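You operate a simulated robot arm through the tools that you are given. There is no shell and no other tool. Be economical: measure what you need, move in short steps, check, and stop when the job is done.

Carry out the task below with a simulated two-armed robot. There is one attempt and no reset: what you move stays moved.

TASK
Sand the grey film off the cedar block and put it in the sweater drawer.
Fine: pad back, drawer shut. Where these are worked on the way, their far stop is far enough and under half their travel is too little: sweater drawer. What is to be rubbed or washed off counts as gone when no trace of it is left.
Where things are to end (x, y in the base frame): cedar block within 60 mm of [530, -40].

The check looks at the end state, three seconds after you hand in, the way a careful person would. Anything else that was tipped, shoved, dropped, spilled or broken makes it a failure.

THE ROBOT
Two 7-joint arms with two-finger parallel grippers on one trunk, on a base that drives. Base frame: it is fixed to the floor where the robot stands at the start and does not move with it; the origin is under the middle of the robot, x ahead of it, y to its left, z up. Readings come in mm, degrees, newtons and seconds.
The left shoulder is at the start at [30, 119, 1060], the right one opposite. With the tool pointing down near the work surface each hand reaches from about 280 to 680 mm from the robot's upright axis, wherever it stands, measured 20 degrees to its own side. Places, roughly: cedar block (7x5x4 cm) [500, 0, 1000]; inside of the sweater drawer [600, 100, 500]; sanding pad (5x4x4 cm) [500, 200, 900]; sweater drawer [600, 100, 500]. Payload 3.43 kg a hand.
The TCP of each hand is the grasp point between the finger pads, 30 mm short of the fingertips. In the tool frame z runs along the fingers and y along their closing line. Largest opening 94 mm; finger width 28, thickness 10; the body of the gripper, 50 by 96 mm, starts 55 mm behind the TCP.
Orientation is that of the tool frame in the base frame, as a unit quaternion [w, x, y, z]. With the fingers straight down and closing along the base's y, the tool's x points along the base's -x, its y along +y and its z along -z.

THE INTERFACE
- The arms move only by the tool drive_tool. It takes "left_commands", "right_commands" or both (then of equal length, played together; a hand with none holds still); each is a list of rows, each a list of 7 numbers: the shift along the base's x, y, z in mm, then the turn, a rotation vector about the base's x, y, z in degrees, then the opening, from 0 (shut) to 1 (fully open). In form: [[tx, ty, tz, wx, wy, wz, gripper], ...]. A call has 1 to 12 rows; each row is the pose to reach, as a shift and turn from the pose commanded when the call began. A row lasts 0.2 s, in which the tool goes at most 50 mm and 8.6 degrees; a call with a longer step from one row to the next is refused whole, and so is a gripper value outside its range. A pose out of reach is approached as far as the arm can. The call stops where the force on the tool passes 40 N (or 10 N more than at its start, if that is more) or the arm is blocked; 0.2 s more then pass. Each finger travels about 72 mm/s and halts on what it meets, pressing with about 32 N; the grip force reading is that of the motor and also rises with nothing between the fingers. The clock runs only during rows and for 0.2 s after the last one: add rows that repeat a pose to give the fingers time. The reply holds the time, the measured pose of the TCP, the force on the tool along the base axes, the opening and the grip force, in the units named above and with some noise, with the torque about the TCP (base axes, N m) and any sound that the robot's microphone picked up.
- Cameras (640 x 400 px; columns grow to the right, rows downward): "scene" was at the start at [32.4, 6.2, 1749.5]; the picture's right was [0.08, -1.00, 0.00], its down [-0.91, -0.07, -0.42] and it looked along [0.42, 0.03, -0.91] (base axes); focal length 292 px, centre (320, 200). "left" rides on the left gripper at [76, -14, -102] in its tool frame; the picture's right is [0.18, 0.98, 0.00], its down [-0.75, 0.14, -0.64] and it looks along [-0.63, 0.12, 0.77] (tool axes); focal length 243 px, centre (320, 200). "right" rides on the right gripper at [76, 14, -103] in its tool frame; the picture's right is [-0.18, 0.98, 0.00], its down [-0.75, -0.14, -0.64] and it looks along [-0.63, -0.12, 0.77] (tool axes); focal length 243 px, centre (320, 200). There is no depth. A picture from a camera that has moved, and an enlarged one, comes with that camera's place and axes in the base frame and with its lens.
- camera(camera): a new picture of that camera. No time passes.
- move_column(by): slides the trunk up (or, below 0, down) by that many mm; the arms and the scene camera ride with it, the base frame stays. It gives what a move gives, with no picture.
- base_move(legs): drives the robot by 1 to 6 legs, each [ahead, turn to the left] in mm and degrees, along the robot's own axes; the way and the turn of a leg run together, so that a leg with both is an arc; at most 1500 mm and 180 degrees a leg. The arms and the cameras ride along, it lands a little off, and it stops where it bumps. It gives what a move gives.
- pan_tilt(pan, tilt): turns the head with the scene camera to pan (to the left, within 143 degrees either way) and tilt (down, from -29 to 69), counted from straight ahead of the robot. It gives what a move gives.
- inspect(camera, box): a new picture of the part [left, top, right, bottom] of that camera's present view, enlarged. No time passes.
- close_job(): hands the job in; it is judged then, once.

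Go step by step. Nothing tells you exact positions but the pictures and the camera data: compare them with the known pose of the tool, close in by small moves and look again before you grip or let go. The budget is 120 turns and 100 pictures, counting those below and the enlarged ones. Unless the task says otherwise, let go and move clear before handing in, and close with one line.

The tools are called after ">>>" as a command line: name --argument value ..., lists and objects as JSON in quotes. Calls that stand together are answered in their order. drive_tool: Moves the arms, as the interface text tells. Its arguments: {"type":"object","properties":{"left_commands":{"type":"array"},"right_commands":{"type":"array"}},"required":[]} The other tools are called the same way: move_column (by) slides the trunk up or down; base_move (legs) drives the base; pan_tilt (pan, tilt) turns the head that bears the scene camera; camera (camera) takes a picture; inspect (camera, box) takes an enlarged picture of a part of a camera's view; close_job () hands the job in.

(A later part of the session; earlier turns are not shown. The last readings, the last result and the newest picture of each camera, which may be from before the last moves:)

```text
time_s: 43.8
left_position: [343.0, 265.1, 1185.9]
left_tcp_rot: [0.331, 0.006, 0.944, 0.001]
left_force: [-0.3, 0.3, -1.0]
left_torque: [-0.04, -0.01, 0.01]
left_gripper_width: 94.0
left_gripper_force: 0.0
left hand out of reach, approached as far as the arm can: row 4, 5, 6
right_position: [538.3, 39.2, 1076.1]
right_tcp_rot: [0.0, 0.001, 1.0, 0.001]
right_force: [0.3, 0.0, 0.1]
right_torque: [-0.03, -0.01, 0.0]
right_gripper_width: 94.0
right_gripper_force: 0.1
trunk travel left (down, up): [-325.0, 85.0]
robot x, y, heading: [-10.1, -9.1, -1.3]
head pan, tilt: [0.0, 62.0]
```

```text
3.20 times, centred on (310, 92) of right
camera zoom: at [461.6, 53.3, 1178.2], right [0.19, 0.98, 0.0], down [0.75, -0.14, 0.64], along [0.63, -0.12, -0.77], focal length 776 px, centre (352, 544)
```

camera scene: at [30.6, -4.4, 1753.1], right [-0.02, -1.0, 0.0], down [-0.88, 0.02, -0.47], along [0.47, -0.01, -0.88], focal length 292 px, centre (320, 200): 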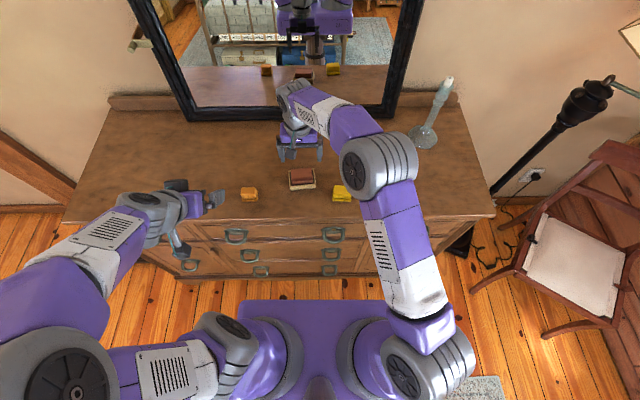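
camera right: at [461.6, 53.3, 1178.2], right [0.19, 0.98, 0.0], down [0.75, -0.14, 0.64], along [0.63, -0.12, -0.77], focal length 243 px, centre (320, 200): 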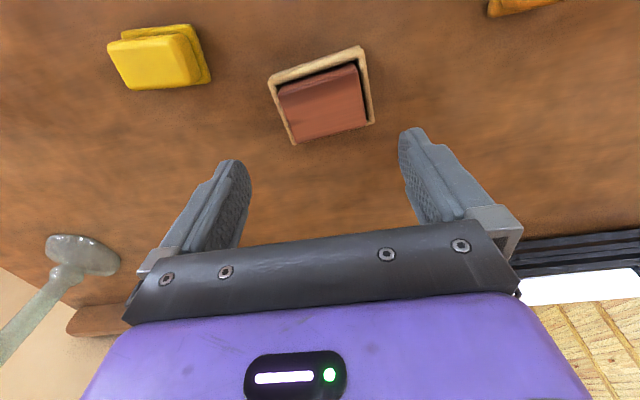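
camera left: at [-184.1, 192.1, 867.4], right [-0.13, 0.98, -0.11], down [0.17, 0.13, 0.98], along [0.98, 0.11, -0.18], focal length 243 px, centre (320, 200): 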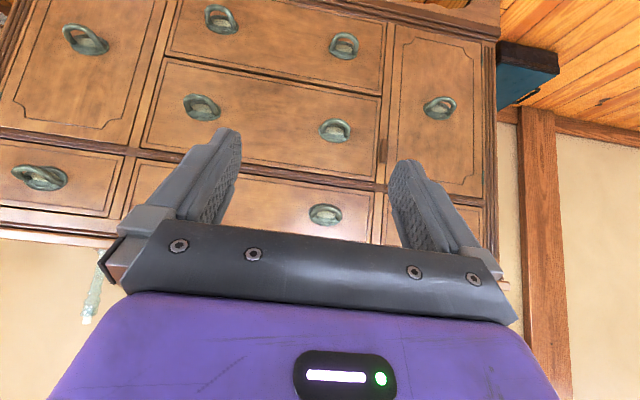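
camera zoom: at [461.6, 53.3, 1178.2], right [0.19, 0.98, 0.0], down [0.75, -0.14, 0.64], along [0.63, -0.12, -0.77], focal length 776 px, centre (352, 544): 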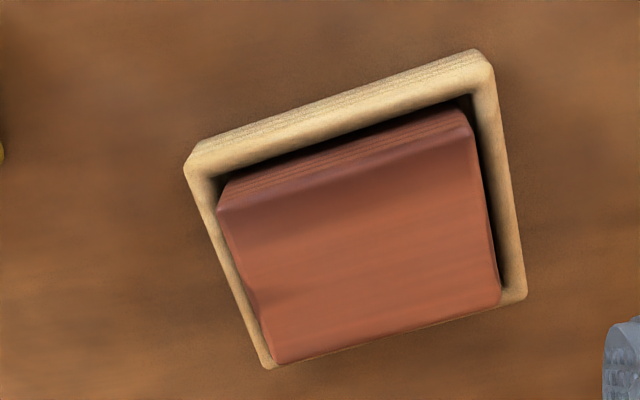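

The block is yawed about +6° at (536, 43), and the tray rim is roughly 18 mm below its top. I align and descend partway.

>>> drive_tool --right_commands '[[-1, 3, 0, 0, 0, 6, 1], [-1, 3, -40, 0, 0, 6, 1], [-1, 3, -70, 0, 0, 6, 1], [-1, 3, -84, 0, 0, 6, 1], [-1, 3, -84, 0, 0, 6, 1]]'

>>> camera --camera "right"

>>> inspect --camera "scene" --box '[262, 140, 342, 200]'

```text
time_s: 45.0
left_position: [342.6, 264.1, 1185.9]
left_tcp_rot: [0.331, 0.006, 0.944, 0.001]
left_force: [0.3, -0.2, 0.0]
left_torque: [0.01, -0.04, 0.01]
left_gripper_width: 94.0
left_gripper_force: 0.1
right_position: [535.6, 42.8, 990.2]
right_tcp_rot: [-0.001, -0.051, 0.999, 0.0]
right_force: [-0.1, -0.3, 0.2]
right_torque: [-0.02, 0.02, 0.0]
right_gripper_width: 94.0
right_gripper_force: 0.0
trunk travel left (down, up): [-325.0, 85.0]
robot x, y, heading: [-4.7, -9.3, -1.3]
head pan, tilt: [0.0, 62.0]
```

```text
65 pictures are left
camera right: at [458.3, 47.5, 1091.3], right [0.08, 1.0, 0.0], down [0.76, -0.06, 0.64], along [0.64, -0.05, -0.77], focal length 243 px, centre (320, 200)
```

right: 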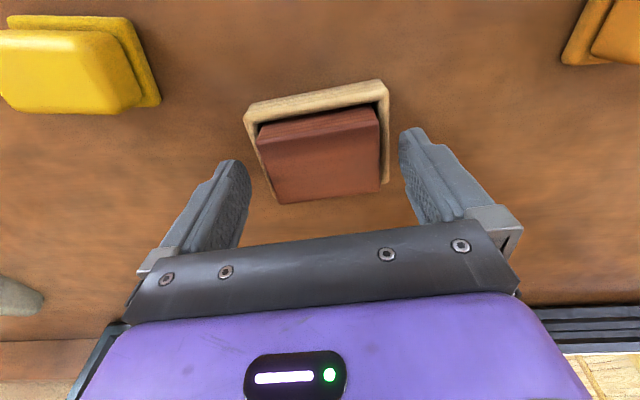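

```text
6.67 times, centred on (302, 170) of scene
camera zoom: at [30.8, -4.4, 1753.1], right [-0.02, -1.0, 0.0], down [-0.88, 0.02, -0.47], along [0.47, -0.01, -0.88], focal length 1944 px, centre (440, 400)
```

zoom: 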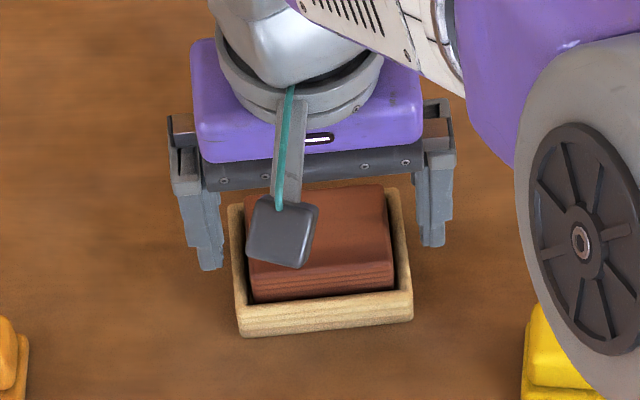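

Aligned. I descend to just above the rim level and close.

>>> drive_tool --right_commands '[[0, 0, -5, 0, 0, 0, 1], [0, 0, -10, 0, 0, 0, 1], [0, 0, -10, 0, 0, 0, 1], [0, 0, -10, 0, 0, 0, 0.8], [0, 0, -10, 0, 0, 0, 0.6], [0, 0, -10, 0, 0, 0, 0.5], [0, 0, -10, 0, 0, 0, 0.5]]'

>>> camera --camera "right"

```text
time_s: 46.6
left_position: [342.0, 264.9, 1184.9]
left_tcp_rot: [0.331, 0.006, 0.944, 0.002]
left_force: [0.6, 0.2, -0.6]
left_torque: [-0.04, -0.03, 0.01]
left_gripper_width: 94.2
left_gripper_force: 0.0
right_position: [536.7, 41.8, 978.5]
right_tcp_rot: [-0.001, -0.052, 0.999, 0.0]
right_force: [0.2, 0.4, 0.0]
right_torque: [0.15, 0.03, 0.02]
right_gripper_width: 84.8
right_gripper_force: 31.2
trunk travel left (down, up): [-325.0, 85.0]
robot x, y, heading: [-4.4, -8.7, -1.1]
head pan, tilt: [0.0, 62.0]
```

```text
63 pictures are left
camera right: at [459.4, 48.8, 1081.3], right [0.08, 1.0, 0.0], down [0.76, -0.06, 0.64], along [0.64, -0.05, -0.77], focal length 243 px, centre (320, 200)
```

right: 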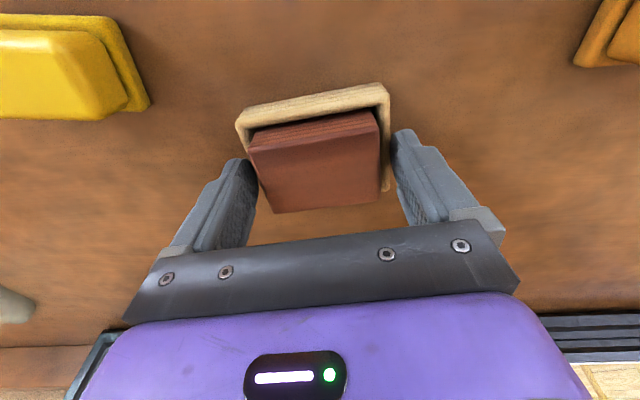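

The fingers stopped at 84.8 mm: that is the tray's rim. I open, rise 9 mm and close again.

>>> drive_tool --right_commands '[[0, 0, 0, 0, 0, 0, 1], [0, 0, 0, 0, 0, 0, 1], [0, 0, 5, 0, 0, 0, 1], [0, 0, 9, 0, 0, 0, 1], [0, 0, 9, 0, 0, 0, 1], [0, 0, 9, 0, 0, 0, 0.8], [0, 0, 9, 0, 0, 0, 0.6], [0, 0, 9, 0, 0, 0, 0.5], [0, 0, 9, 0, 0, 0, 0.5]]'

>>> camera --camera "right"

```text
time_s: 48.6
left_position: [342.2, 265.3, 1184.7]
left_tcp_rot: [0.331, 0.007, 0.944, 0.001]
left_force: [-0.4, -0.3, -0.1]
left_torque: [-0.05, 0.01, 0.0]
left_gripper_width: 93.7
left_gripper_force: 0.0
right_position: [536.4, 44.1, 991.1]
right_tcp_rot: [0.0, -0.05, 0.999, 0.0]
right_force: [1.0, 0.5, 0.4]
right_torque: [-0.05, -0.03, -0.01]
right_gripper_width: 66.9
right_gripper_force: 31.9
trunk travel left (down, up): [-325.0, 85.0]
robot x, y, heading: [-5.4, -8.3, -0.9]
head pan, tilt: [0.0, 62.0]
```

```text
62 pictures are left
camera right: at [459.5, 49.8, 1091.8], right [0.08, 1.0, 0.0], down [0.76, -0.06, 0.64], along [0.64, -0.05, -0.77], focal length 243 px, centre (320, 200)
```

right: 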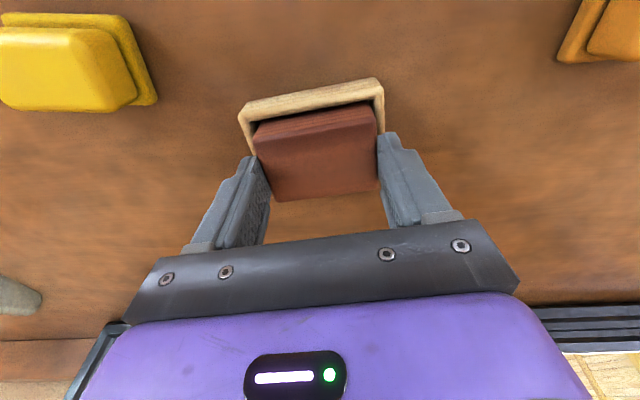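

Now it holds the block (66.9 mm). I lift it slowly.

>>> drive_tool --right_commands '[[0, 0, 10, 0, 0, 0, 0.5], [0, 0, 25, 0, 0, 0, 0.5], [0, 0, 45, 0, 0, 0, 0.5], [0, 0, 60, 0, 0, 0, 0.5], [0, 0, 60, 0, 0, 0, 0.5]]'

>>> camera --camera "right"

>>> inspect --camera "scene" --box '[222, 130, 382, 230]'

```text
time_s: 49.8
left_position: [342.3, 264.1, 1185.8]
left_tcp_rot: [0.331, 0.007, 0.944, -0.001]
left_force: [0.1, 0.8, 0.0]
left_torque: [0.0, 0.04, 0.01]
left_gripper_width: 93.9
left_gripper_force: 0.0
right_position: [536.3, 43.6, 1050.2]
right_tcp_rot: [0.0, -0.052, 0.999, 0.0]
right_force: [0.4, -0.3, 0.3]
right_torque: [0.01, -0.02, -0.01]
right_gripper_width: 66.9
right_gripper_force: 32.4
trunk travel left (down, up): [-325.0, 85.0]
robot x, y, heading: [-2.0, -1.8, -0.8]
head pan, tilt: [0.0, 62.0]
```

```text
61 pictures are left
camera right: at [458.7, 49.5, 1151.5], right [0.08, 1.0, 0.0], down [0.76, -0.06, 0.64], along [0.64, -0.05, -0.77], focal length 243 px, centre (320, 200)
```

right: 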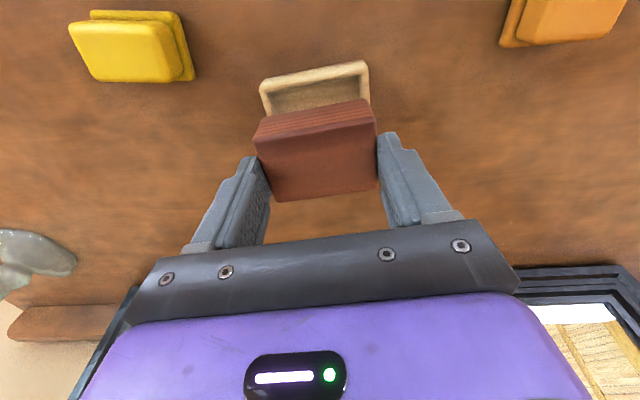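

```text
4.00 times, centred on (302, 180) of scene
camera zoom: at [31.1, -4.2, 1753.1], right [-0.02, -1.0, 0.0], down [-0.88, 0.02, -0.47], along [0.47, -0.01, -0.88], focal length 1167 px, centre (392, 280)
```

zoom: 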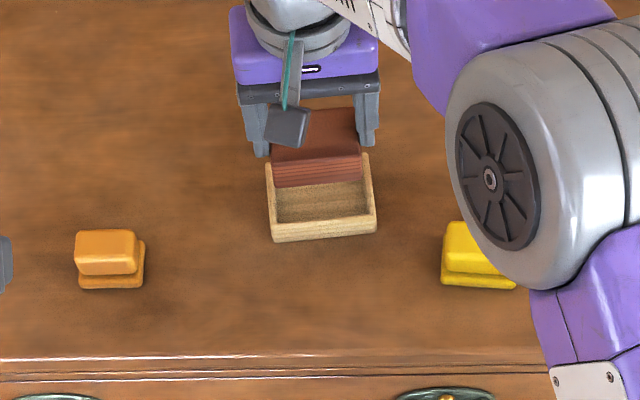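

The block is lifted and the tray stayed put. I raise it a bit and drive back about 330 mm, then lower the trunk.

>>> drive_tool --right_commands '[[0, 0, 40, 0, 0, 0, 0.5], [-20, -10, 80, 0, 0, 0, 0.5], [-50, -40, 100, 0, 0, 0, 0.5], [-80, -75, 100, 0, 0, 0, 0.5], [-110, -110, 100, 0, 0, 0, 0.5], [-130, -150, 100, 0, 0, 0, 0.5], [-130, -150, 100, 0, 0, 0, 0.5]]'

>>> base_move --legs '[[-330, 1]]'

>>> move_column --by -300

>>> camera --camera "scene"

```text
time_s: 51.4
left_position: [343.5, 265.3, 1185.0]
left_tcp_rot: [0.331, 0.006, 0.944, 0.001]
left_force: [0.7, -0.3, 0.4]
left_torque: [-0.01, 0.02, -0.03]
left_gripper_width: 93.8
left_gripper_force: 0.1
right_position: [402.7, -106.0, 1153.6]
right_tcp_rot: [0.0, -0.051, 0.999, 0.001]
right_force: [1.1, 0.4, -0.2]
right_torque: [-0.01, -0.01, 0.01]
right_gripper_width: 66.7
right_gripper_force: 31.7
trunk travel left (down, up): [-325.0, 85.0]
robot x, y, heading: [-4.9, -1.9, -1.1]
head pan, tilt: [0.0, 62.0]
```

```text
time_s: 53.5
left_position: [12.0, 275.0, 1185.9]
left_tcp_rot: [0.33, -0.009, 0.944, 0.005]
left_force: [-0.2, -0.4, 0.8]
left_torque: [0.01, -0.01, -0.01]
left_gripper_width: 94.1
left_gripper_force: 0.0
right_position: [82.5, -93.2, 1153.6]
right_tcp_rot: [0.0, -0.067, 0.998, 0.0]
right_force: [0.2, -0.2, -0.9]
right_torque: [0.01, -0.02, -0.01]
right_gripper_width: 66.7
right_gripper_force: 31.7
trunk travel left (down, up): [-325.0, 85.0]
robot x, y, heading: [-325.9, -5.1, 0.5]
head pan, tilt: [0.0, 62.0]
```

```text
time_s: 56.5
left_position: [11.8, 276.6, 886.2]
left_tcp_rot: [0.33, -0.008, 0.944, 0.005]
left_force: [-0.2, 1.2, -0.8]
left_torque: [-0.01, 0.05, -0.03]
left_gripper_width: 94.1
left_gripper_force: 0.0
right_position: [82.9, -93.0, 853.4]
right_tcp_rot: [0.0, -0.066, 0.998, 0.0]
right_force: [-0.1, -0.1, -0.7]
right_torque: [0.0, -0.03, 0.01]
right_gripper_width: 66.9
right_gripper_force: 31.9
trunk travel left (down, up): [-25.0, 385.0]
robot x, y, heading: [-326.1, -2.9, 0.8]
head pan, tilt: [0.0, 62.0]
```

```text
59 pictures are left
camera scene: at [-291.5, -2.1, 1453.2], right [0.01, -1.0, 0.0], down [-0.88, -0.01, -0.47], along [0.47, 0.01, -0.88], focal length 292 px, centre (320, 200)
```

scene: 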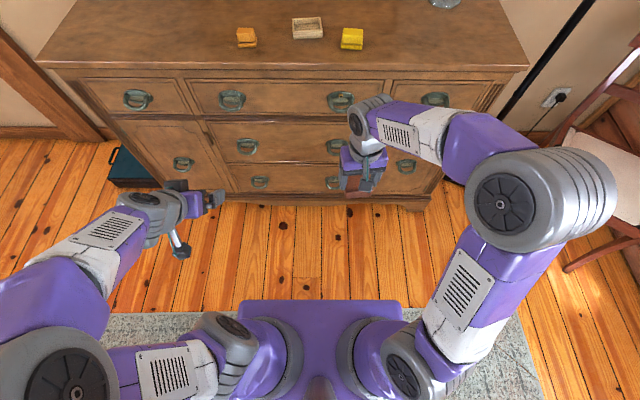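

The block is still held. I check the handle with the left camera to learn its shape.

>>> camera --camera "left"

>>> inspect --camera "scene" --box '[215, 130, 295, 180]'

```text
58 pictures are left
camera left: at [-109.1, 259.3, 917.9], right [-0.16, 0.98, -0.11], down [0.19, 0.14, 0.97], along [0.97, 0.14, -0.2], focal length 243 px, centre (320, 200)
```

left: 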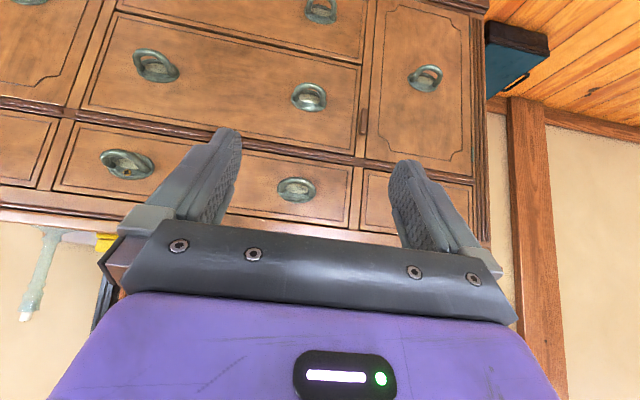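

```text
8.00 times, centred on (255, 155) of scene
camera zoom: at [-291.5, -2.1, 1453.2], right [0.01, -1.0, 0.0], down [-0.88, -0.01, -0.47], along [0.47, 0.01, -0.88], focal length 2333 px, centre (840, 560)
```

zoom: 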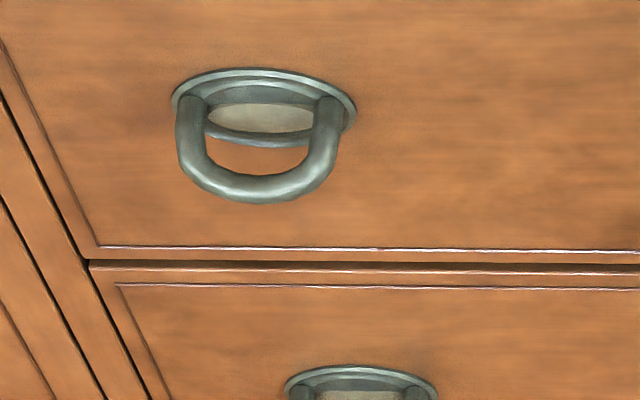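

The handle is a D-ring sticking out about 50 mm horizontally, bar near (348, 275, 590–605). I roll the left hand 90° about its own axis so its fingers straddle the bar front and back.

>>> drive_tool --left_commands '[[0, 0, 0, 5, 0, -6.2, 1], [0, 0, 0, 10, 0, -12.5, 1], [0, 0, 0, 15.5, 0, -19.3, 1], [0, 0, 0, 20.8, 0, -26, 1], [0, 0, 0, 26, 0, -32.5, 1], [0, 0, 0, 31.2, 0, -39, 1], [0, 0, 0, 36.5, 0, -45.5, 1], [0, 0, 0, 41.6, 0, -52, 1], [0, 0, 0, 46.8, 0, -58.5, 1], [0, 0, 0, 52, 0, -65, 1], [0, 0, 0, 56.3, 0, -70.3, 1], [0, 0, 0, 56.3, 0, -70.3, 1]]'

>>> camera --camera "left"

>>> camera --camera "scene"

```text
refused: row 3 steps farther than a row can; nothing moved
```

```text
56 pictures are left
camera left: at [-109.1, 259.3, 917.9], right [-0.16, 0.98, -0.11], down [0.19, 0.14, 0.97], along [0.97, 0.14, -0.2], focal length 243 px, centre (320, 200)
```

left: 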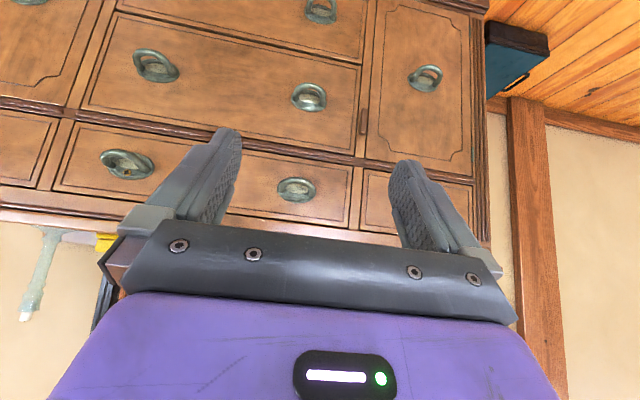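

```text
55 pictures are left
camera scene: at [-291.5, -2.1, 1453.2], right [0.01, -1.0, 0.0], down [-0.88, -0.01, -0.47], along [0.47, 0.01, -0.88], focal length 292 px, centre (320, 200)
```

scene: 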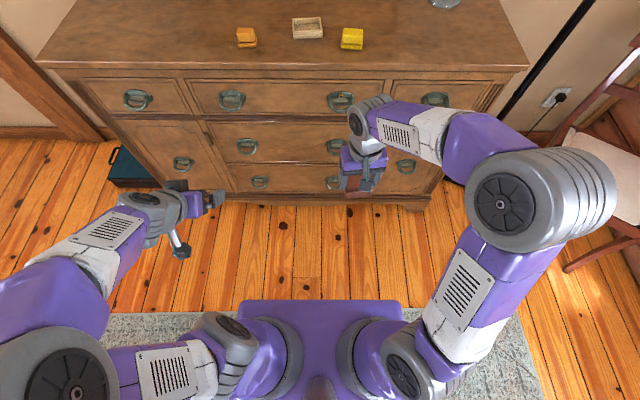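

I repeat with even steps of about 8.2°.

>>> drive_tool --left_commands '[[0, 0, 0, 5.1, 0, -6.4, 1], [0, 0, 0, 10.2, 0, -12.8, 1], [0, 0, 0, 15.3, 0, -19.2, 1], [0, 0, 0, 20.4, 0, -25.6, 1], [0, 0, 0, 25.5, 0, -32, 1], [0, 0, 0, 30.6, 0, -38.4, 1], [0, 0, 0, 35.7, 0, -44.8, 1], [0, 0, 0, 40.8, 0, -51.2, 1], [0, 0, 0, 45.9, 0, -57.6, 1], [0, 0, 0, 51, 0, -64, 1], [0, 0, 0, 56.1, 0, -70.4, 1], [0, 0, 0, 56.1, 0, -70.4, 1]]'

>>> camera --camera "left"

>>> camera --camera "scene"

```text
time_s: 59.1
left_position: [12.3, 275.4, 886.8]
left_tcp_rot: [0.24, 0.663, 0.669, 0.237]
left_force: [0.0, -0.2, 0.3]
left_torque: [0.03, -0.02, 0.0]
left_gripper_width: 93.8
left_gripper_force: 0.0
right_position: [83.6, -92.5, 853.9]
right_tcp_rot: [0.0, -0.067, 0.998, 0.0]
right_force: [0.5, -0.1, -0.7]
right_torque: [0.03, -0.02, 0.0]
right_gripper_width: 67.0
right_gripper_force: 31.8
trunk travel left (down, up): [-25.0, 385.0]
robot x, y, heading: [-324.5, -6.9, 0.7]
head pan, tilt: [0.0, 62.0]
```

```text
54 pictures are left
camera left: at [-62.6, 351.6, 955.8], right [0.76, 0.19, 0.62], down [-0.29, -0.75, 0.59], along [0.58, -0.63, -0.51], focal length 243 px, centre (320, 200)
```

left: 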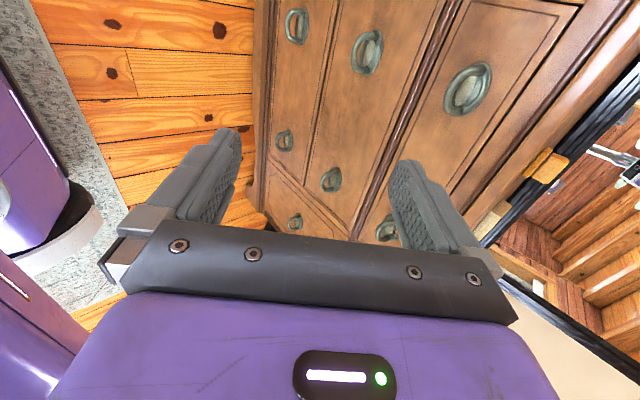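

```text
53 pictures are left
camera scene: at [-291.5, -2.0, 1453.1], right [0.01, -1.0, 0.0], down [-0.88, -0.01, -0.47], along [0.47, 0.01, -0.88], focal length 292 px, centre (320, 200)
```

scene: 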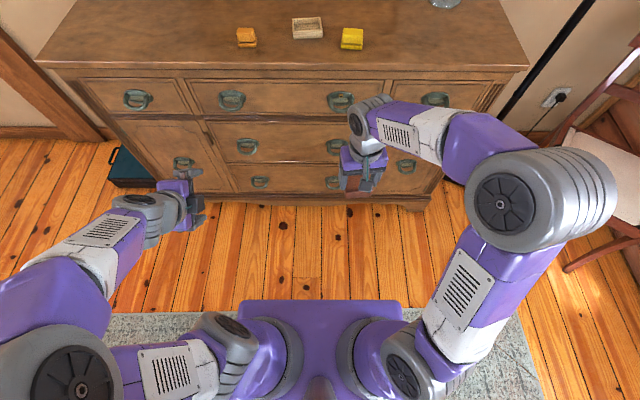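

The roll worked. I bring the left hand to a pre-grasp point up and back from the bar, with a narrowed opening.

>>> drive_tool --left_commands '[[35, 0, -26, 0, 0, 0, 0.8], [70, 0, -52, 0, 0, 0, 0.6], [105, 0, -78, 0, 0, 0, 0.5], [140, 0, -104, 0, 0, 0, 0.4], [175, 0, -130, 0, 0, 0, 0.4], [210, 0, -156, 0, 0, 0, 0.4], [240, 0, -180, 0, 0, 0, 0.4], [268, 0, -205, 0, 0, 0, 0.4], [268, 0, -205, 0, 0, 0, 0.4]]'

>>> camera --camera "left"

>>> inspect --camera "scene" --box '[175, 90, 335, 190]'

```text
time_s: 61.1
left_position: [277.8, 274.8, 683.3]
left_tcp_rot: [0.24, 0.663, 0.669, 0.236]
left_force: [0.0, 0.8, 0.1]
left_torque: [0.03, 0.02, 0.03]
left_gripper_width: 37.4
left_gripper_force: 0.1
left hand out of reach, approached as far as the arm can: row 2
right_position: [82.8, -92.9, 853.4]
right_tcp_rot: [0.0, -0.066, 0.998, 0.001]
right_force: [-0.1, 0.1, 0.9]
right_torque: [-0.01, -0.01, 0.0]
right_gripper_width: 66.8
right_gripper_force: 32.3
trunk travel left (down, up): [-25.0, 385.0]
robot x, y, heading: [-327.7, -4.6, 0.6]
head pan, tilt: [0.0, 62.0]
```

```text
52 pictures are left
camera left: at [203.6, 350.7, 751.9], right [0.76, 0.19, 0.62], down [-0.29, -0.75, 0.59], along [0.58, -0.63, -0.51], focal length 243 px, centre (320, 200)
```

left: 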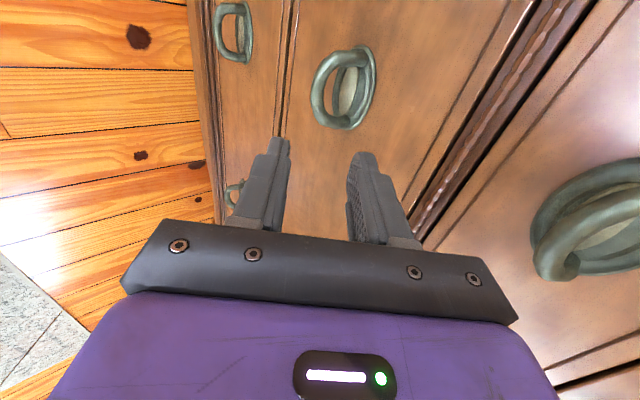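

```text
4.00 times, centred on (255, 140) of scene
camera zoom: at [-291.5, -2.6, 1453.1], right [0.01, -1.0, 0.0], down [-0.88, -0.01, -0.47], along [0.47, 0.01, -0.88], focal length 1167 px, centre (580, 440)
```

zoom: 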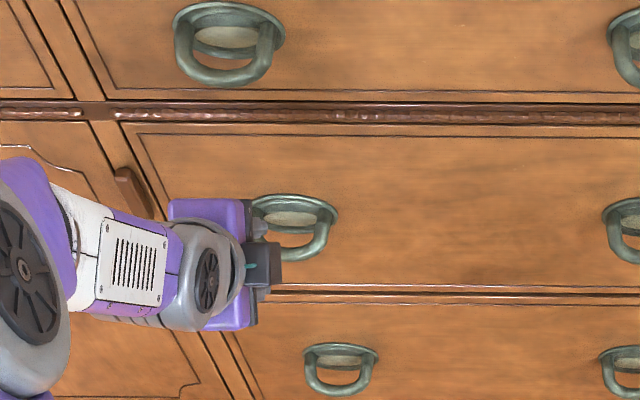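

Triangulating both cameras puts the bar at about (367, 281, 575) and the plate at x≈415. I advance along the tool axis two thirds of the way and look again.

>>> drive_tool --left_commands '[[20, 6, -25, 0, 0, 0, 0.4], [40, 6, -50, 0, 0, 0, 0.4], [54, 6, -66, 0, 0, 0, 0.4], [54, 6, -66, 0, 0, 0, 0.4]]'

>>> camera --camera "left"

>>> inspect --camera "scene" --box '[195, 110, 295, 180]'

```text
time_s: 62.1
left_position: [333.7, 283.2, 615.1]
left_tcp_rot: [0.24, 0.663, 0.668, 0.237]
left_force: [0.4, 0.5, -0.1]
left_torque: [0.0, -0.03, 0.01]
left_gripper_width: 37.7
left_gripper_force: 0.0
right_position: [83.0, -93.1, 853.5]
right_tcp_rot: [0.0, -0.067, 0.998, 0.0]
right_force: [-0.6, 0.2, 0.4]
right_torque: [0.01, -0.01, 0.06]
right_gripper_width: 66.8
right_gripper_force: 31.8
trunk travel left (down, up): [-25.0, 385.0]
robot x, y, heading: [-328.3, -1.2, 0.5]
head pan, tilt: [0.0, 62.0]
```

```text
50 pictures are left
camera left: at [258.8, 358.8, 685.2], right [0.76, 0.19, 0.62], down [-0.29, -0.75, 0.59], along [0.58, -0.63, -0.51], focal length 243 px, centre (320, 200)
```

left: 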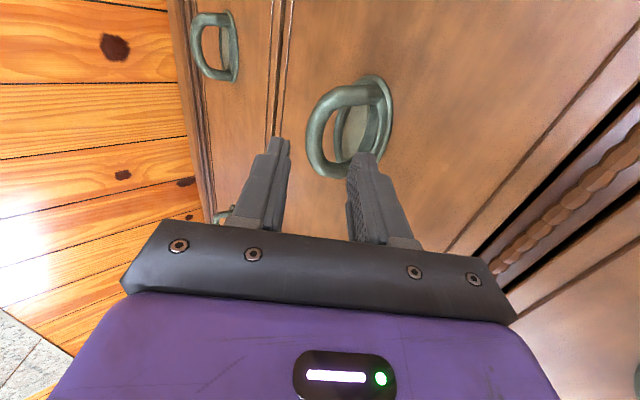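

```text
5.71 times, centred on (245, 145) of scene
camera zoom: at [-291.5, -2.0, 1453.1], right [0.01, -1.0, 0.0], down [-0.88, -0.01, -0.47], along [0.47, 0.01, -0.88], focal length 1666 px, centre (749, 514)
```

zoom: 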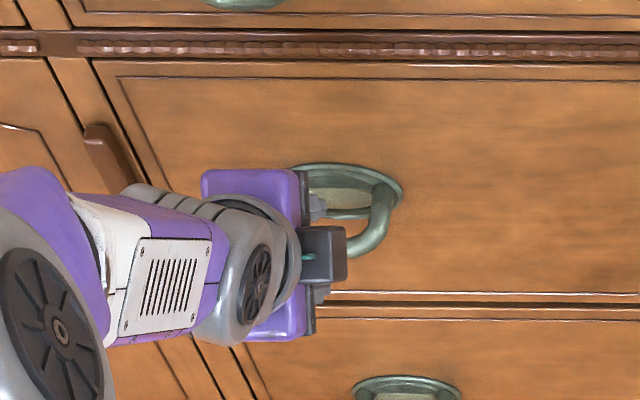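

Relative alignment looks good: the bar lies between the two finger lines. I advance slowly another ~33 mm along the tool axis.

>>> drive_tool --left_commands '[[6, 2, -8, 0, 0, 0, 0.37], [12, 3, -15, 0, 0, 0, 0.37], [17, 3, -21, 0, 0, 0, 0.37], [21, 3, -26, 0, 0, 0, 0.37], [21, 3, -26, 0, 0, 0, 0.37]]'

>>> camera --camera "left"

```text
time_s: 63.3
left_position: [356.1, 286.5, 588.5]
left_tcp_rot: [0.239, 0.662, 0.669, 0.237]
left_force: [-0.2, -0.1, -0.6]
left_torque: [0.01, -0.02, 0.0]
left_gripper_width: 34.7
left_gripper_force: 0.1
right_position: [82.3, -93.1, 853.6]
right_tcp_rot: [0.0, -0.065, 0.998, 0.0]
right_force: [-0.2, -0.4, 0.0]
right_torque: [-0.02, -0.03, 0.01]
right_gripper_width: 66.9
right_gripper_force: 31.8
trunk travel left (down, up): [-25.0, 385.0]
robot x, y, heading: [-328.9, -2.4, 0.4]
head pan, tilt: [0.0, 62.0]
```

```text
48 pictures are left
camera left: at [281.6, 361.7, 657.3], right [0.76, 0.19, 0.62], down [-0.29, -0.75, 0.59], along [0.58, -0.63, -0.51], focal length 243 px, centre (320, 200)
```

left: 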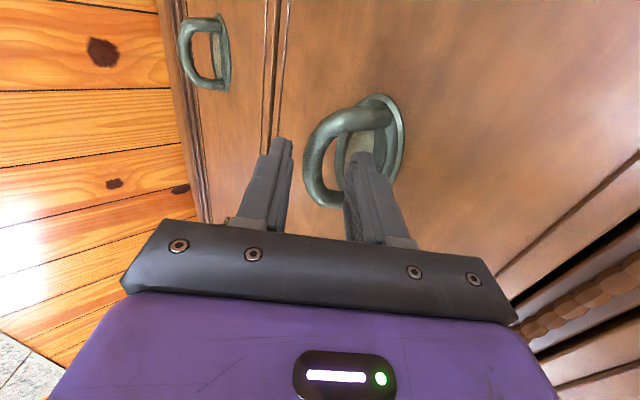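

The front finger's tip is entering the ring. I go about 20 mm deeper, slightly shifted back to centre on the bar.

>>> drive_tool --left_commands '[[0, 0, -5, 0, 0, 0, 0.35], [4, 0, -10, 0, 0, 0, 0.35], [7, 0, -15, 0, 0, 0, 0.35], [10, 0, -20, 0, 0, 0, 0.35], [10, 0, -20, 0, 0, 0, 0.35]]'

>>> camera --camera "left"

```text
time_s: 64.5
left_position: [365.4, 285.3, 567.8]
left_tcp_rot: [0.24, 0.663, 0.669, 0.236]
left_force: [-0.2, -0.7, -0.1]
left_torque: [0.0, 0.02, -0.07]
left_gripper_width: 32.8
left_gripper_force: 0.0
right_position: [82.3, -93.5, 853.4]
right_tcp_rot: [0.0, -0.066, 0.998, 0.0]
right_force: [0.2, 1.4, -1.1]
right_torque: [0.0, -0.02, 0.05]
right_gripper_width: 66.8
right_gripper_force: 31.5
trunk travel left (down, up): [-25.0, 385.0]
robot x, y, heading: [-331.2, -1.8, 0.4]
head pan, tilt: [0.0, 62.0]
```

```text
47 pictures are left
camera left: at [290.5, 360.3, 637.0], right [0.76, 0.19, 0.62], down [-0.29, -0.75, 0.59], along [0.58, -0.63, -0.51], focal length 243 px, centre (320, 200)
```

left: 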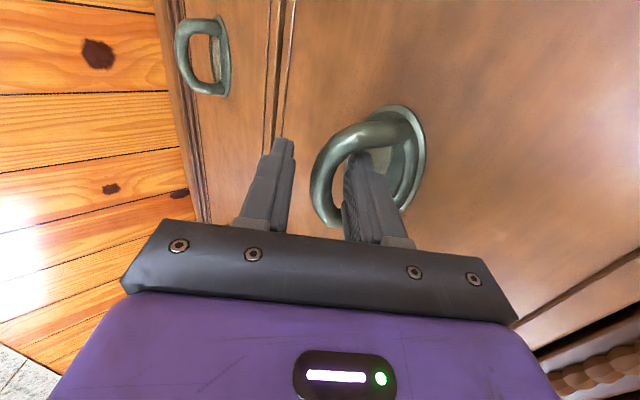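

The front finger is inside the ring and the bar lies between the fingers. I close on it.

>>> drive_tool --left_commands '[[0, 0, 0, 0, 0, 0, 0.2], [0, 0, 0, 0, 0, 0, 0.05], [0, 0, 0, 0, 0, 0, 0.05], [0, 0, 0, 0, 0, 0, 0.05]]'

>>> camera --camera "left"

```text
time_s: 65.5
left_position: [367.1, 284.8, 572.7]
left_tcp_rot: [0.242, 0.662, 0.667, 0.24]
left_force: [4.6, -2.1, 22.7]
left_torque: [0.47, -0.34, -1.18]
left_gripper_width: 13.6
left_gripper_force: 44.8
right_position: [80.4, -93.7, 854.9]
right_tcp_rot: [0.0, -0.066, 0.998, 0.0]
right_force: [0.4, -0.5, 0.2]
right_torque: [-0.06, -0.01, 0.03]
right_gripper_width: 66.7
right_gripper_force: 31.9
trunk travel left (down, up): [-25.0, 385.0]
robot x, y, heading: [-327.0, -9.9, 0.6]
head pan, tilt: [0.0, 62.0]
```

```text
46 pictures are left
camera left: at [291.5, 359.8, 641.6], right [0.75, 0.19, 0.63], down [-0.3, -0.75, 0.59], along [0.59, -0.63, -0.51], focal length 243 px, centre (320, 200)
```

left: 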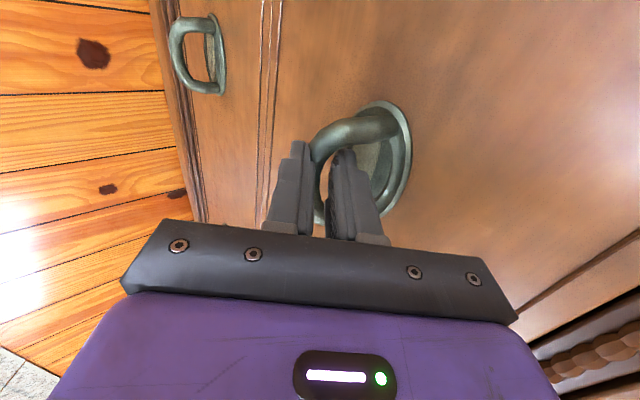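

The bar is gripped (13.6 mm). I relieve the vertical load and pull gently.

>>> drive_tool --left_commands '[[0, 0, 4, 0, 0, 0, 0.05], [-8, 0, 4, 0, 0, 0, 0.05], [-18, 0, 4, 0, 0, 0, 0.05], [-30, 0, 4, 0, 0, 0, 0.05], [-42, 0, 4, 0, 0, 0, 0.05], [-55, 0, 4, 0, 0, 0, 0.05]]'

>>> camera --camera "scene"

```text
time_s: 66.9
left_position: [308.8, 285.0, 572.7]
left_tcp_rot: [0.241, 0.662, 0.669, 0.237]
left_force: [-1.8, -4.1, 16.3]
left_torque: [0.84, -0.4, -1.25]
left_gripper_width: 13.7
left_gripper_force: 45.0
right_position: [81.9, -94.4, 854.9]
right_tcp_rot: [0.001, -0.066, 0.998, 0.001]
right_force: [-0.3, -0.5, -0.5]
right_torque: [0.0, 0.0, -0.01]
right_gripper_width: 66.9
right_gripper_force: 31.8
trunk travel left (down, up): [-25.0, 385.0]
robot x, y, heading: [-326.0, -4.4, 0.4]
head pan, tilt: [0.0, 62.0]
```

```text
45 pictures are left
camera scene: at [-293.5, -3.2, 1453.2], right [0.01, -1.0, 0.0], down [-0.88, -0.01, -0.47], along [0.47, 0.01, -0.88], focal length 292 px, centre (320, 200)
```

scene: 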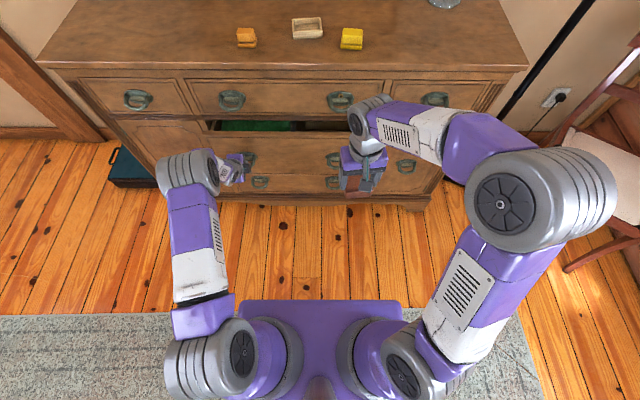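

It slides easily, and something green lies inside on the left. I keep pulling.

>>> drive_tool --left_commands '[[-15, 0, 0, 0, 0, 0, 0.05], [-30, 0, 0, 0, 0, 0, 0.05], [-45, 0, 0, 0, 0, 0, 0.05], [-60, 0, 0, 0, 0, 0, 0.05], [-75, 0, 0, 0, 0, 0, 0.05], [-90, 0, 0, 0, 0, 0, 0.05], [-105, 0, 0, 0, 0, 0, 0.05], [-120, 0, 0, 0, 0, 0, 0.05], [-135, 0, 0, 0, 0, 0, 0.05], [-150, 0, 0, 0, 0, 0, 0.05]]'

>>> camera --camera "scene"

```text
time_s: 69.1
left_position: [157.6, 284.4, 572.1]
left_tcp_rot: [0.24, 0.663, 0.669, 0.237]
left_force: [-1.4, -10.1, 18.1]
left_torque: [0.59, -0.1, -1.28]
left_gripper_width: 14.0
left_gripper_force: 45.0
right_position: [81.8, -93.1, 854.3]
right_tcp_rot: [0.002, -0.067, 0.998, 0.0]
right_force: [-0.6, 0.4, -0.5]
right_torque: [-0.04, 0.01, 0.0]
right_gripper_width: 66.8
right_gripper_force: 32.2
trunk travel left (down, up): [-25.0, 385.0]
robot x, y, heading: [-328.9, -4.1, 0.5]
head pan, tilt: [0.0, 62.0]
```

```text
44 pictures are left
camera scene: at [-293.2, -3.7, 1453.2], right [0.01, -1.0, 0.0], down [-0.88, -0.01, -0.47], along [0.47, 0.01, -0.88], focal length 292 px, centre (320, 200)
```

scene: 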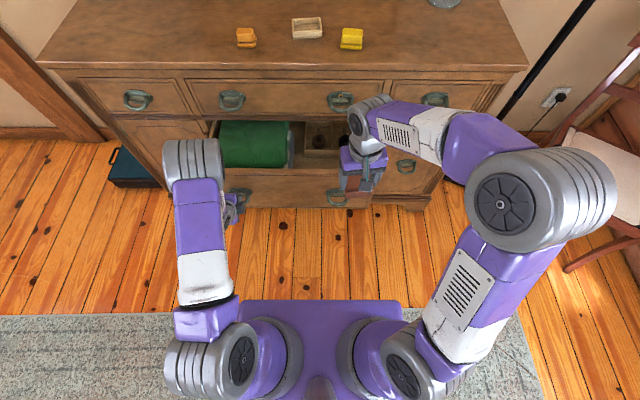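

It's open 210 mm, showing a green sweater, a divider, and a compartment on the right. I pull on toward the stop.

>>> drive_tool --left_commands '[[-12, 0, 0, 0, 0, 0, 0.05], [-24, 0, 0, 0, 0, 0, 0.05], [-36, 0, 0, 0, 0, 0, 0.05], [-48, 0, 0, 0, 0, 0, 0.05], [-60, 0, 0, 0, 0, 0, 0.05], [-72, 0, 0, 0, 0, 0, 0.05], [-84, 0, 0, 0, 0, 0, 0.05], [-96, 0, 0, 0, 0, 0, 0.05]]'

>>> camera --camera "scene"

>>> camera --camera "right"

```text
time_s: 70.9
left_position: [63.4, 284.3, 571.8]
left_tcp_rot: [0.24, 0.662, 0.669, 0.238]
left_force: [-0.2, -12.4, 24.5]
left_torque: [0.72, -0.24, -1.13]
left_gripper_width: 13.6
left_gripper_force: 45.2
right_position: [81.6, -93.8, 854.0]
right_tcp_rot: [0.0, -0.066, 0.998, 0.002]
right_force: [0.5, -0.8, 1.0]
right_torque: [-0.01, -0.02, 0.0]
right_gripper_width: 66.7
right_gripper_force: 32.0
trunk travel left (down, up): [-25.0, 385.0]
robot x, y, heading: [-329.8, -3.4, 0.7]
head pan, tilt: [0.0, 62.0]
```

```text
43 pictures are left
camera scene: at [-293.3, -4.3, 1453.3], right [0.01, -1.0, 0.0], down [-0.88, -0.01, -0.47], along [0.47, 0.01, -0.88], focal length 292 px, centre (320, 200)
```

scene: 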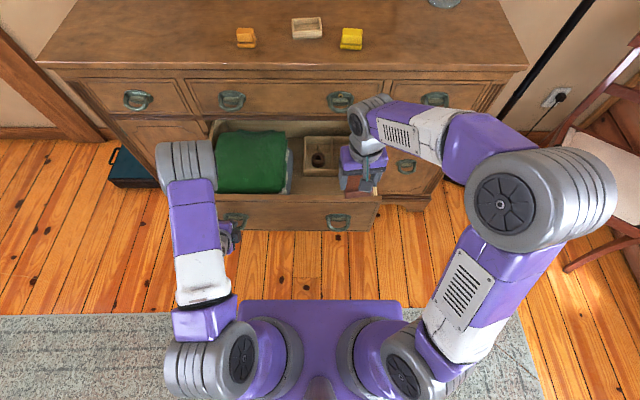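

```text
42 pictures are left
camera right: at [3.9, -90.9, 955.5], right [0.05, 1.0, 0.0], down [0.76, -0.04, 0.64], along [0.64, -0.03, -0.77], focal length 243 px, centre (320, 200)
```

right: 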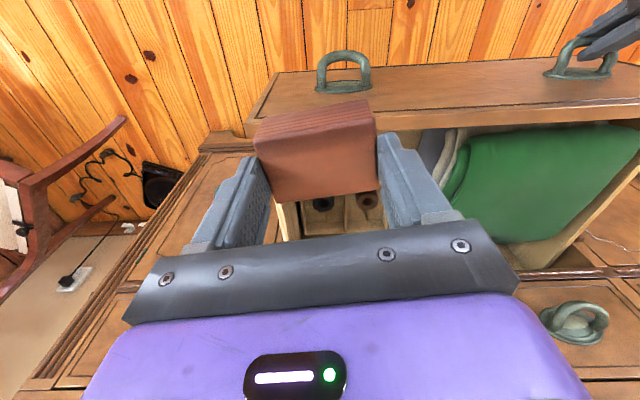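

The drawer is out about 303 mm. The target (530, -40) is then at about (227, -40); I shift the right hand aside to see what's there.

>>> drive_tool --right_commands '[[0, -40, 20, 0, 0, 0, 0.5], [0, -80, 30, 0, 0, 0, 0.5], [0, -120, 30, 0, 0, 0, 0.5], [0, -160, 30, 0, 0, 0, 0.5], [0, -160, 30, 0, 0, 0, 0.5]]'

>>> inspect --camera "scene" --box '[200, 110, 400, 235]'

```text
time_s: 72.1
left_position: [64.2, 284.6, 573.0]
left_tcp_rot: [0.24, 0.663, 0.668, 0.238]
left_force: [-5.1, -13.6, 26.0]
left_torque: [0.81, -0.25, -0.97]
left_gripper_width: 13.9
left_gripper_force: 44.9
right_position: [81.1, -254.1, 883.6]
right_tcp_rot: [0.001, -0.067, 0.998, 0.002]
right_force: [-0.1, -0.3, -0.7]
right_torque: [0.0, -0.01, 0.01]
right_gripper_width: 66.8
right_gripper_force: 32.3
trunk travel left (down, up): [-25.0, 385.0]
robot x, y, heading: [-328.1, -4.7, 0.5]
head pan, tilt: [0.0, 62.0]
```

```text
3.20 times, centred on (300, 172) of scene
camera zoom: at [-293.6, -4.5, 1453.2], right [0.01, -1.0, 0.0], down [-0.88, -0.01, -0.47], along [0.47, 0.01, -0.88], focal length 933 px, centre (384, 288)
```

zoom: 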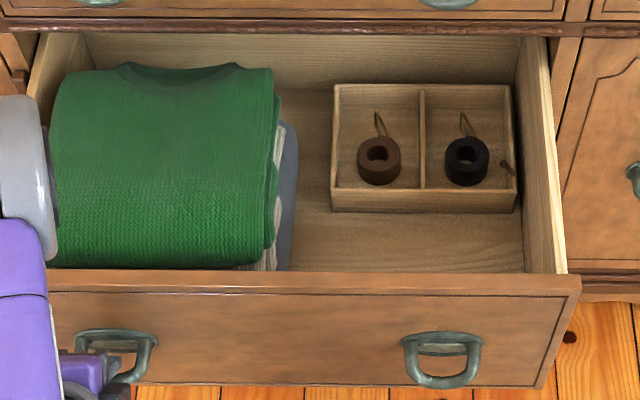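

The drawer has a free floor area in front of the two-cell box, right around the target. I carry the block above (240, -25), turning the hand ~50° so its camera stays clear of the front panel.

>>> drive_tool --right_commands '[[20, 29, 0, 0, 0, 6, 0.5], [40, 58, 0, 0, 0, 12, 0.5], [60, 86, 0, 0, 0, 18, 0.5], [80, 115, 0, 0, 0, 24, 0.5], [100, 144, 0, 0, 0, 30, 0.5], [120, 172, 0, 0, 0, 36, 0.5], [140, 201, 0, 0, 0, 43, 0.5], [159, 229, 0, 0, 0, 50, 0.5], [159, 229, 0, 0, 0, 50, 0.5]]'

>>> camera --camera "right"

>>> camera --camera "scene"

```text
time_s: 74.1
left_position: [65.1, 284.0, 573.1]
left_tcp_rot: [0.242, 0.663, 0.668, 0.237]
left_force: [-2.1, -10.8, 24.5]
left_torque: [0.58, -0.19, -1.16]
left_gripper_width: 13.7
left_gripper_force: 45.1
right_position: [239.2, -24.1, 884.1]
right_tcp_rot: [0.001, -0.483, 0.876, 0.001]
right_force: [0.6, -1.0, -1.8]
right_torque: [-0.02, 0.03, 0.02]
right_gripper_width: 66.9
right_gripper_force: 32.6
trunk travel left (down, up): [-25.0, 385.0]
robot x, y, heading: [-327.1, -4.5, 0.6]
head pan, tilt: [0.0, 62.0]
```

```text
40 pictures are left
camera right: at [185.8, -82.3, 985.3], right [-0.73, 0.68, 0.0], down [0.52, 0.56, 0.64], along [0.44, 0.47, -0.77], focal length 243 px, centre (320, 200)
```

right: 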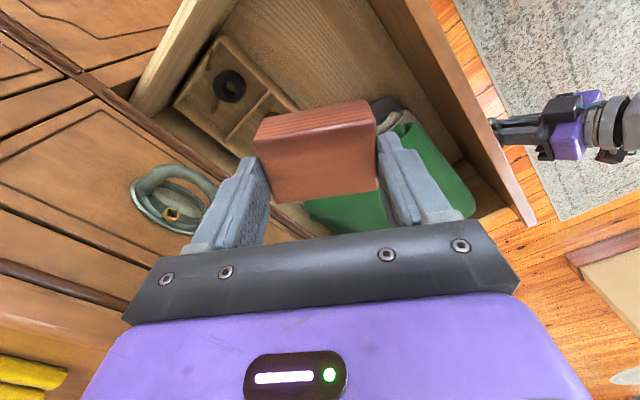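

```text
39 pictures are left
camera scene: at [-293.2, -4.2, 1453.2], right [0.01, -1.0, 0.0], down [-0.88, -0.01, -0.47], along [0.47, 0.01, -0.88], focal length 292 px, centre (320, 200)
```

scene: 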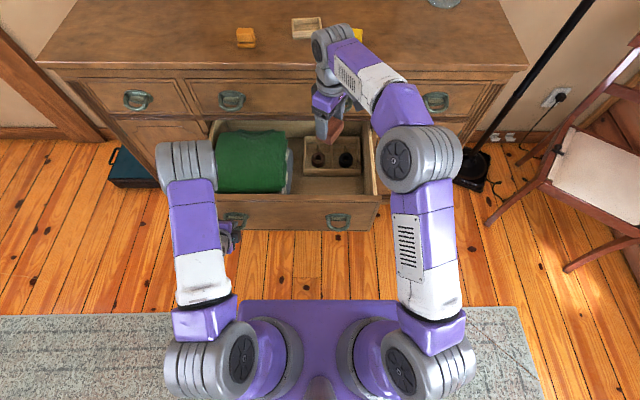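

The block is over the free area. I descend in stages.

>>> drive_tool --right_commands '[[0, 0, -30, 0, 0, 0, 0.5], [0, 0, -60, 0, 0, 0, 0.5], [0, 0, -90, 0, 0, 0, 0.5], [0, 0, -120, 0, 0, 0, 0.5], [0, 0, -150, 0, 0, 0, 0.5], [0, 0, -180, 0, 0, 0, 0.5], [0, 0, -180, 0, 0, 0, 0.5]]'

>>> camera --camera "right"

>>> inspect --camera "scene" --box '[220, 60, 460, 240]'

```text
time_s: 75.7
left_position: [65.0, 284.7, 572.5]
left_tcp_rot: [0.241, 0.662, 0.669, 0.239]
left_force: [0.3, -11.4, 22.9]
left_torque: [0.72, -0.3, -1.08]
left_gripper_width: 13.7
left_gripper_force: 44.5
right_position: [241.7, -26.2, 703.1]
right_tcp_rot: [0.001, -0.481, 0.877, 0.001]
right_force: [-0.2, -0.7, 0.1]
right_torque: [0.02, -0.01, 0.02]
right_gripper_width: 66.8
right_gripper_force: 31.9
trunk travel left (down, up): [-25.0, 385.0]
robot x, y, heading: [-326.5, -7.7, 0.9]
head pan, tilt: [0.0, 62.0]
```

```text
38 pictures are left
camera right: at [188.1, -84.4, 804.7], right [-0.73, 0.68, 0.0], down [0.52, 0.56, 0.64], along [0.44, 0.47, -0.77], focal length 243 px, centre (320, 200)
```

right: 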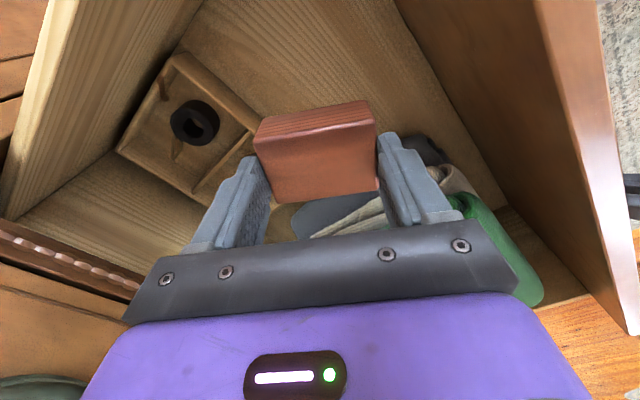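

```text
2.22 times, centred on (340, 150) of scene
camera zoom: at [-293.0, -4.2, 1453.2], right [0.01, -1.0, 0.0], down [-0.88, -0.01, -0.47], along [0.47, 0.01, -0.88], focal length 648 px, centre (276, 311)
```

zoom: 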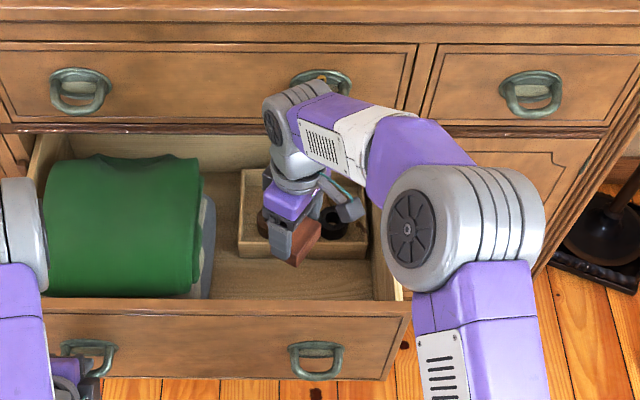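

>>> drive_tool --right_commands '[[0, 0, -20, 0, 0, 0, 0.5], [0, 0, -40, 0, 0, 0, 0.5], [0, 0, -60, 0, 0, 0, 0.5], [0, 0, -80, 0, 0, 0, 0.5], [0, 0, -100, 0, 0, 0, 0.5], [0, 0, -100, 0, 0, 0, 0.5]]'

>>> camera --camera "right"

>>> inspect --camera "scene" --box '[220, 60, 460, 240]'

```text
time_s: 77.1
left_position: [64.6, 284.7, 573.3]
left_tcp_rot: [0.242, 0.662, 0.668, 0.239]
left_force: [0.8, -12.1, 22.6]
left_torque: [0.68, -0.33, -1.07]
left_gripper_width: 13.6
left_gripper_force: 45.1
right_position: [238.4, -23.9, 604.8]
right_tcp_rot: [0.001, -0.481, 0.877, 0.0]
right_force: [0.0, 0.4, -0.3]
right_torque: [0.01, 0.0, 0.0]
right_gripper_width: 66.7
right_gripper_force: 31.9
trunk travel left (down, up): [-25.0, 385.0]
robot x, y, heading: [-326.3, -1.7, 0.6]
head pan, tilt: [0.0, 62.0]
```

```text
36 pictures are left
camera right: at [187.5, -82.0, 706.9], right [-0.73, 0.68, 0.0], down [0.52, 0.56, 0.64], along [0.44, 0.47, -0.77], focal length 243 px, centre (320, 200)
```

right: 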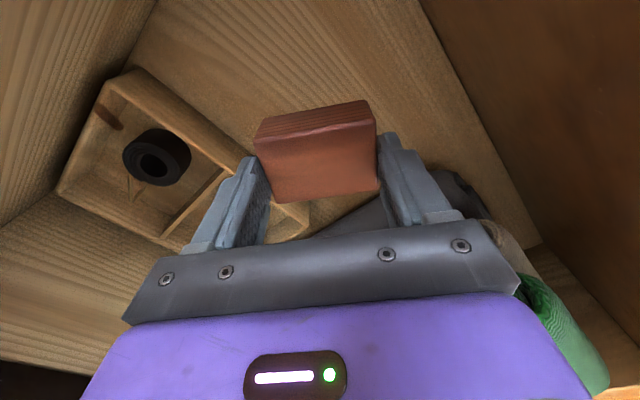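

```text
2.22 times, centred on (340, 150) of scene
camera zoom: at [-292.9, -4.2, 1453.2], right [0.01, -1.0, 0.0], down [-0.88, -0.01, -0.47], along [0.47, 0.01, -0.88], focal length 648 px, centre (276, 311)
```

zoom: 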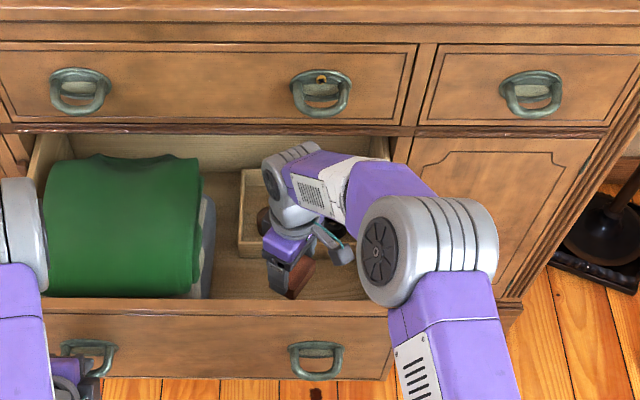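

>>> inspect --camera "scene" --box '[300, 100, 420, 200]'

>>> camera --camera "left"

```text
4.00 times, centred on (360, 150) of scene
camera zoom: at [-292.9, -4.2, 1453.2], right [0.01, -1.0, 0.0], down [-0.88, -0.01, -0.47], along [0.47, 0.01, -0.88], focal length 1167 px, centre (160, 400)
```

zoom: 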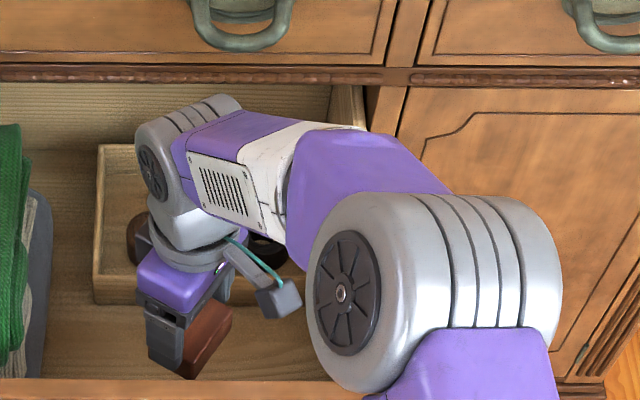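

```text
33 pictures are left
camera left: at [-9.9, 360.0, 641.9], right [0.76, 0.19, 0.62], down [-0.3, -0.75, 0.59], along [0.58, -0.63, -0.51], focal length 243 px, centre (320, 200)
```

left: 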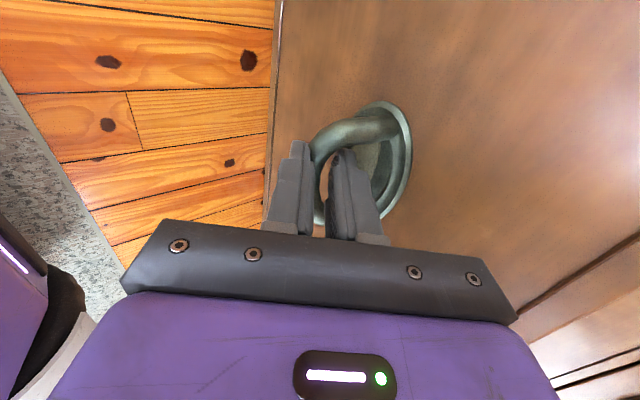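

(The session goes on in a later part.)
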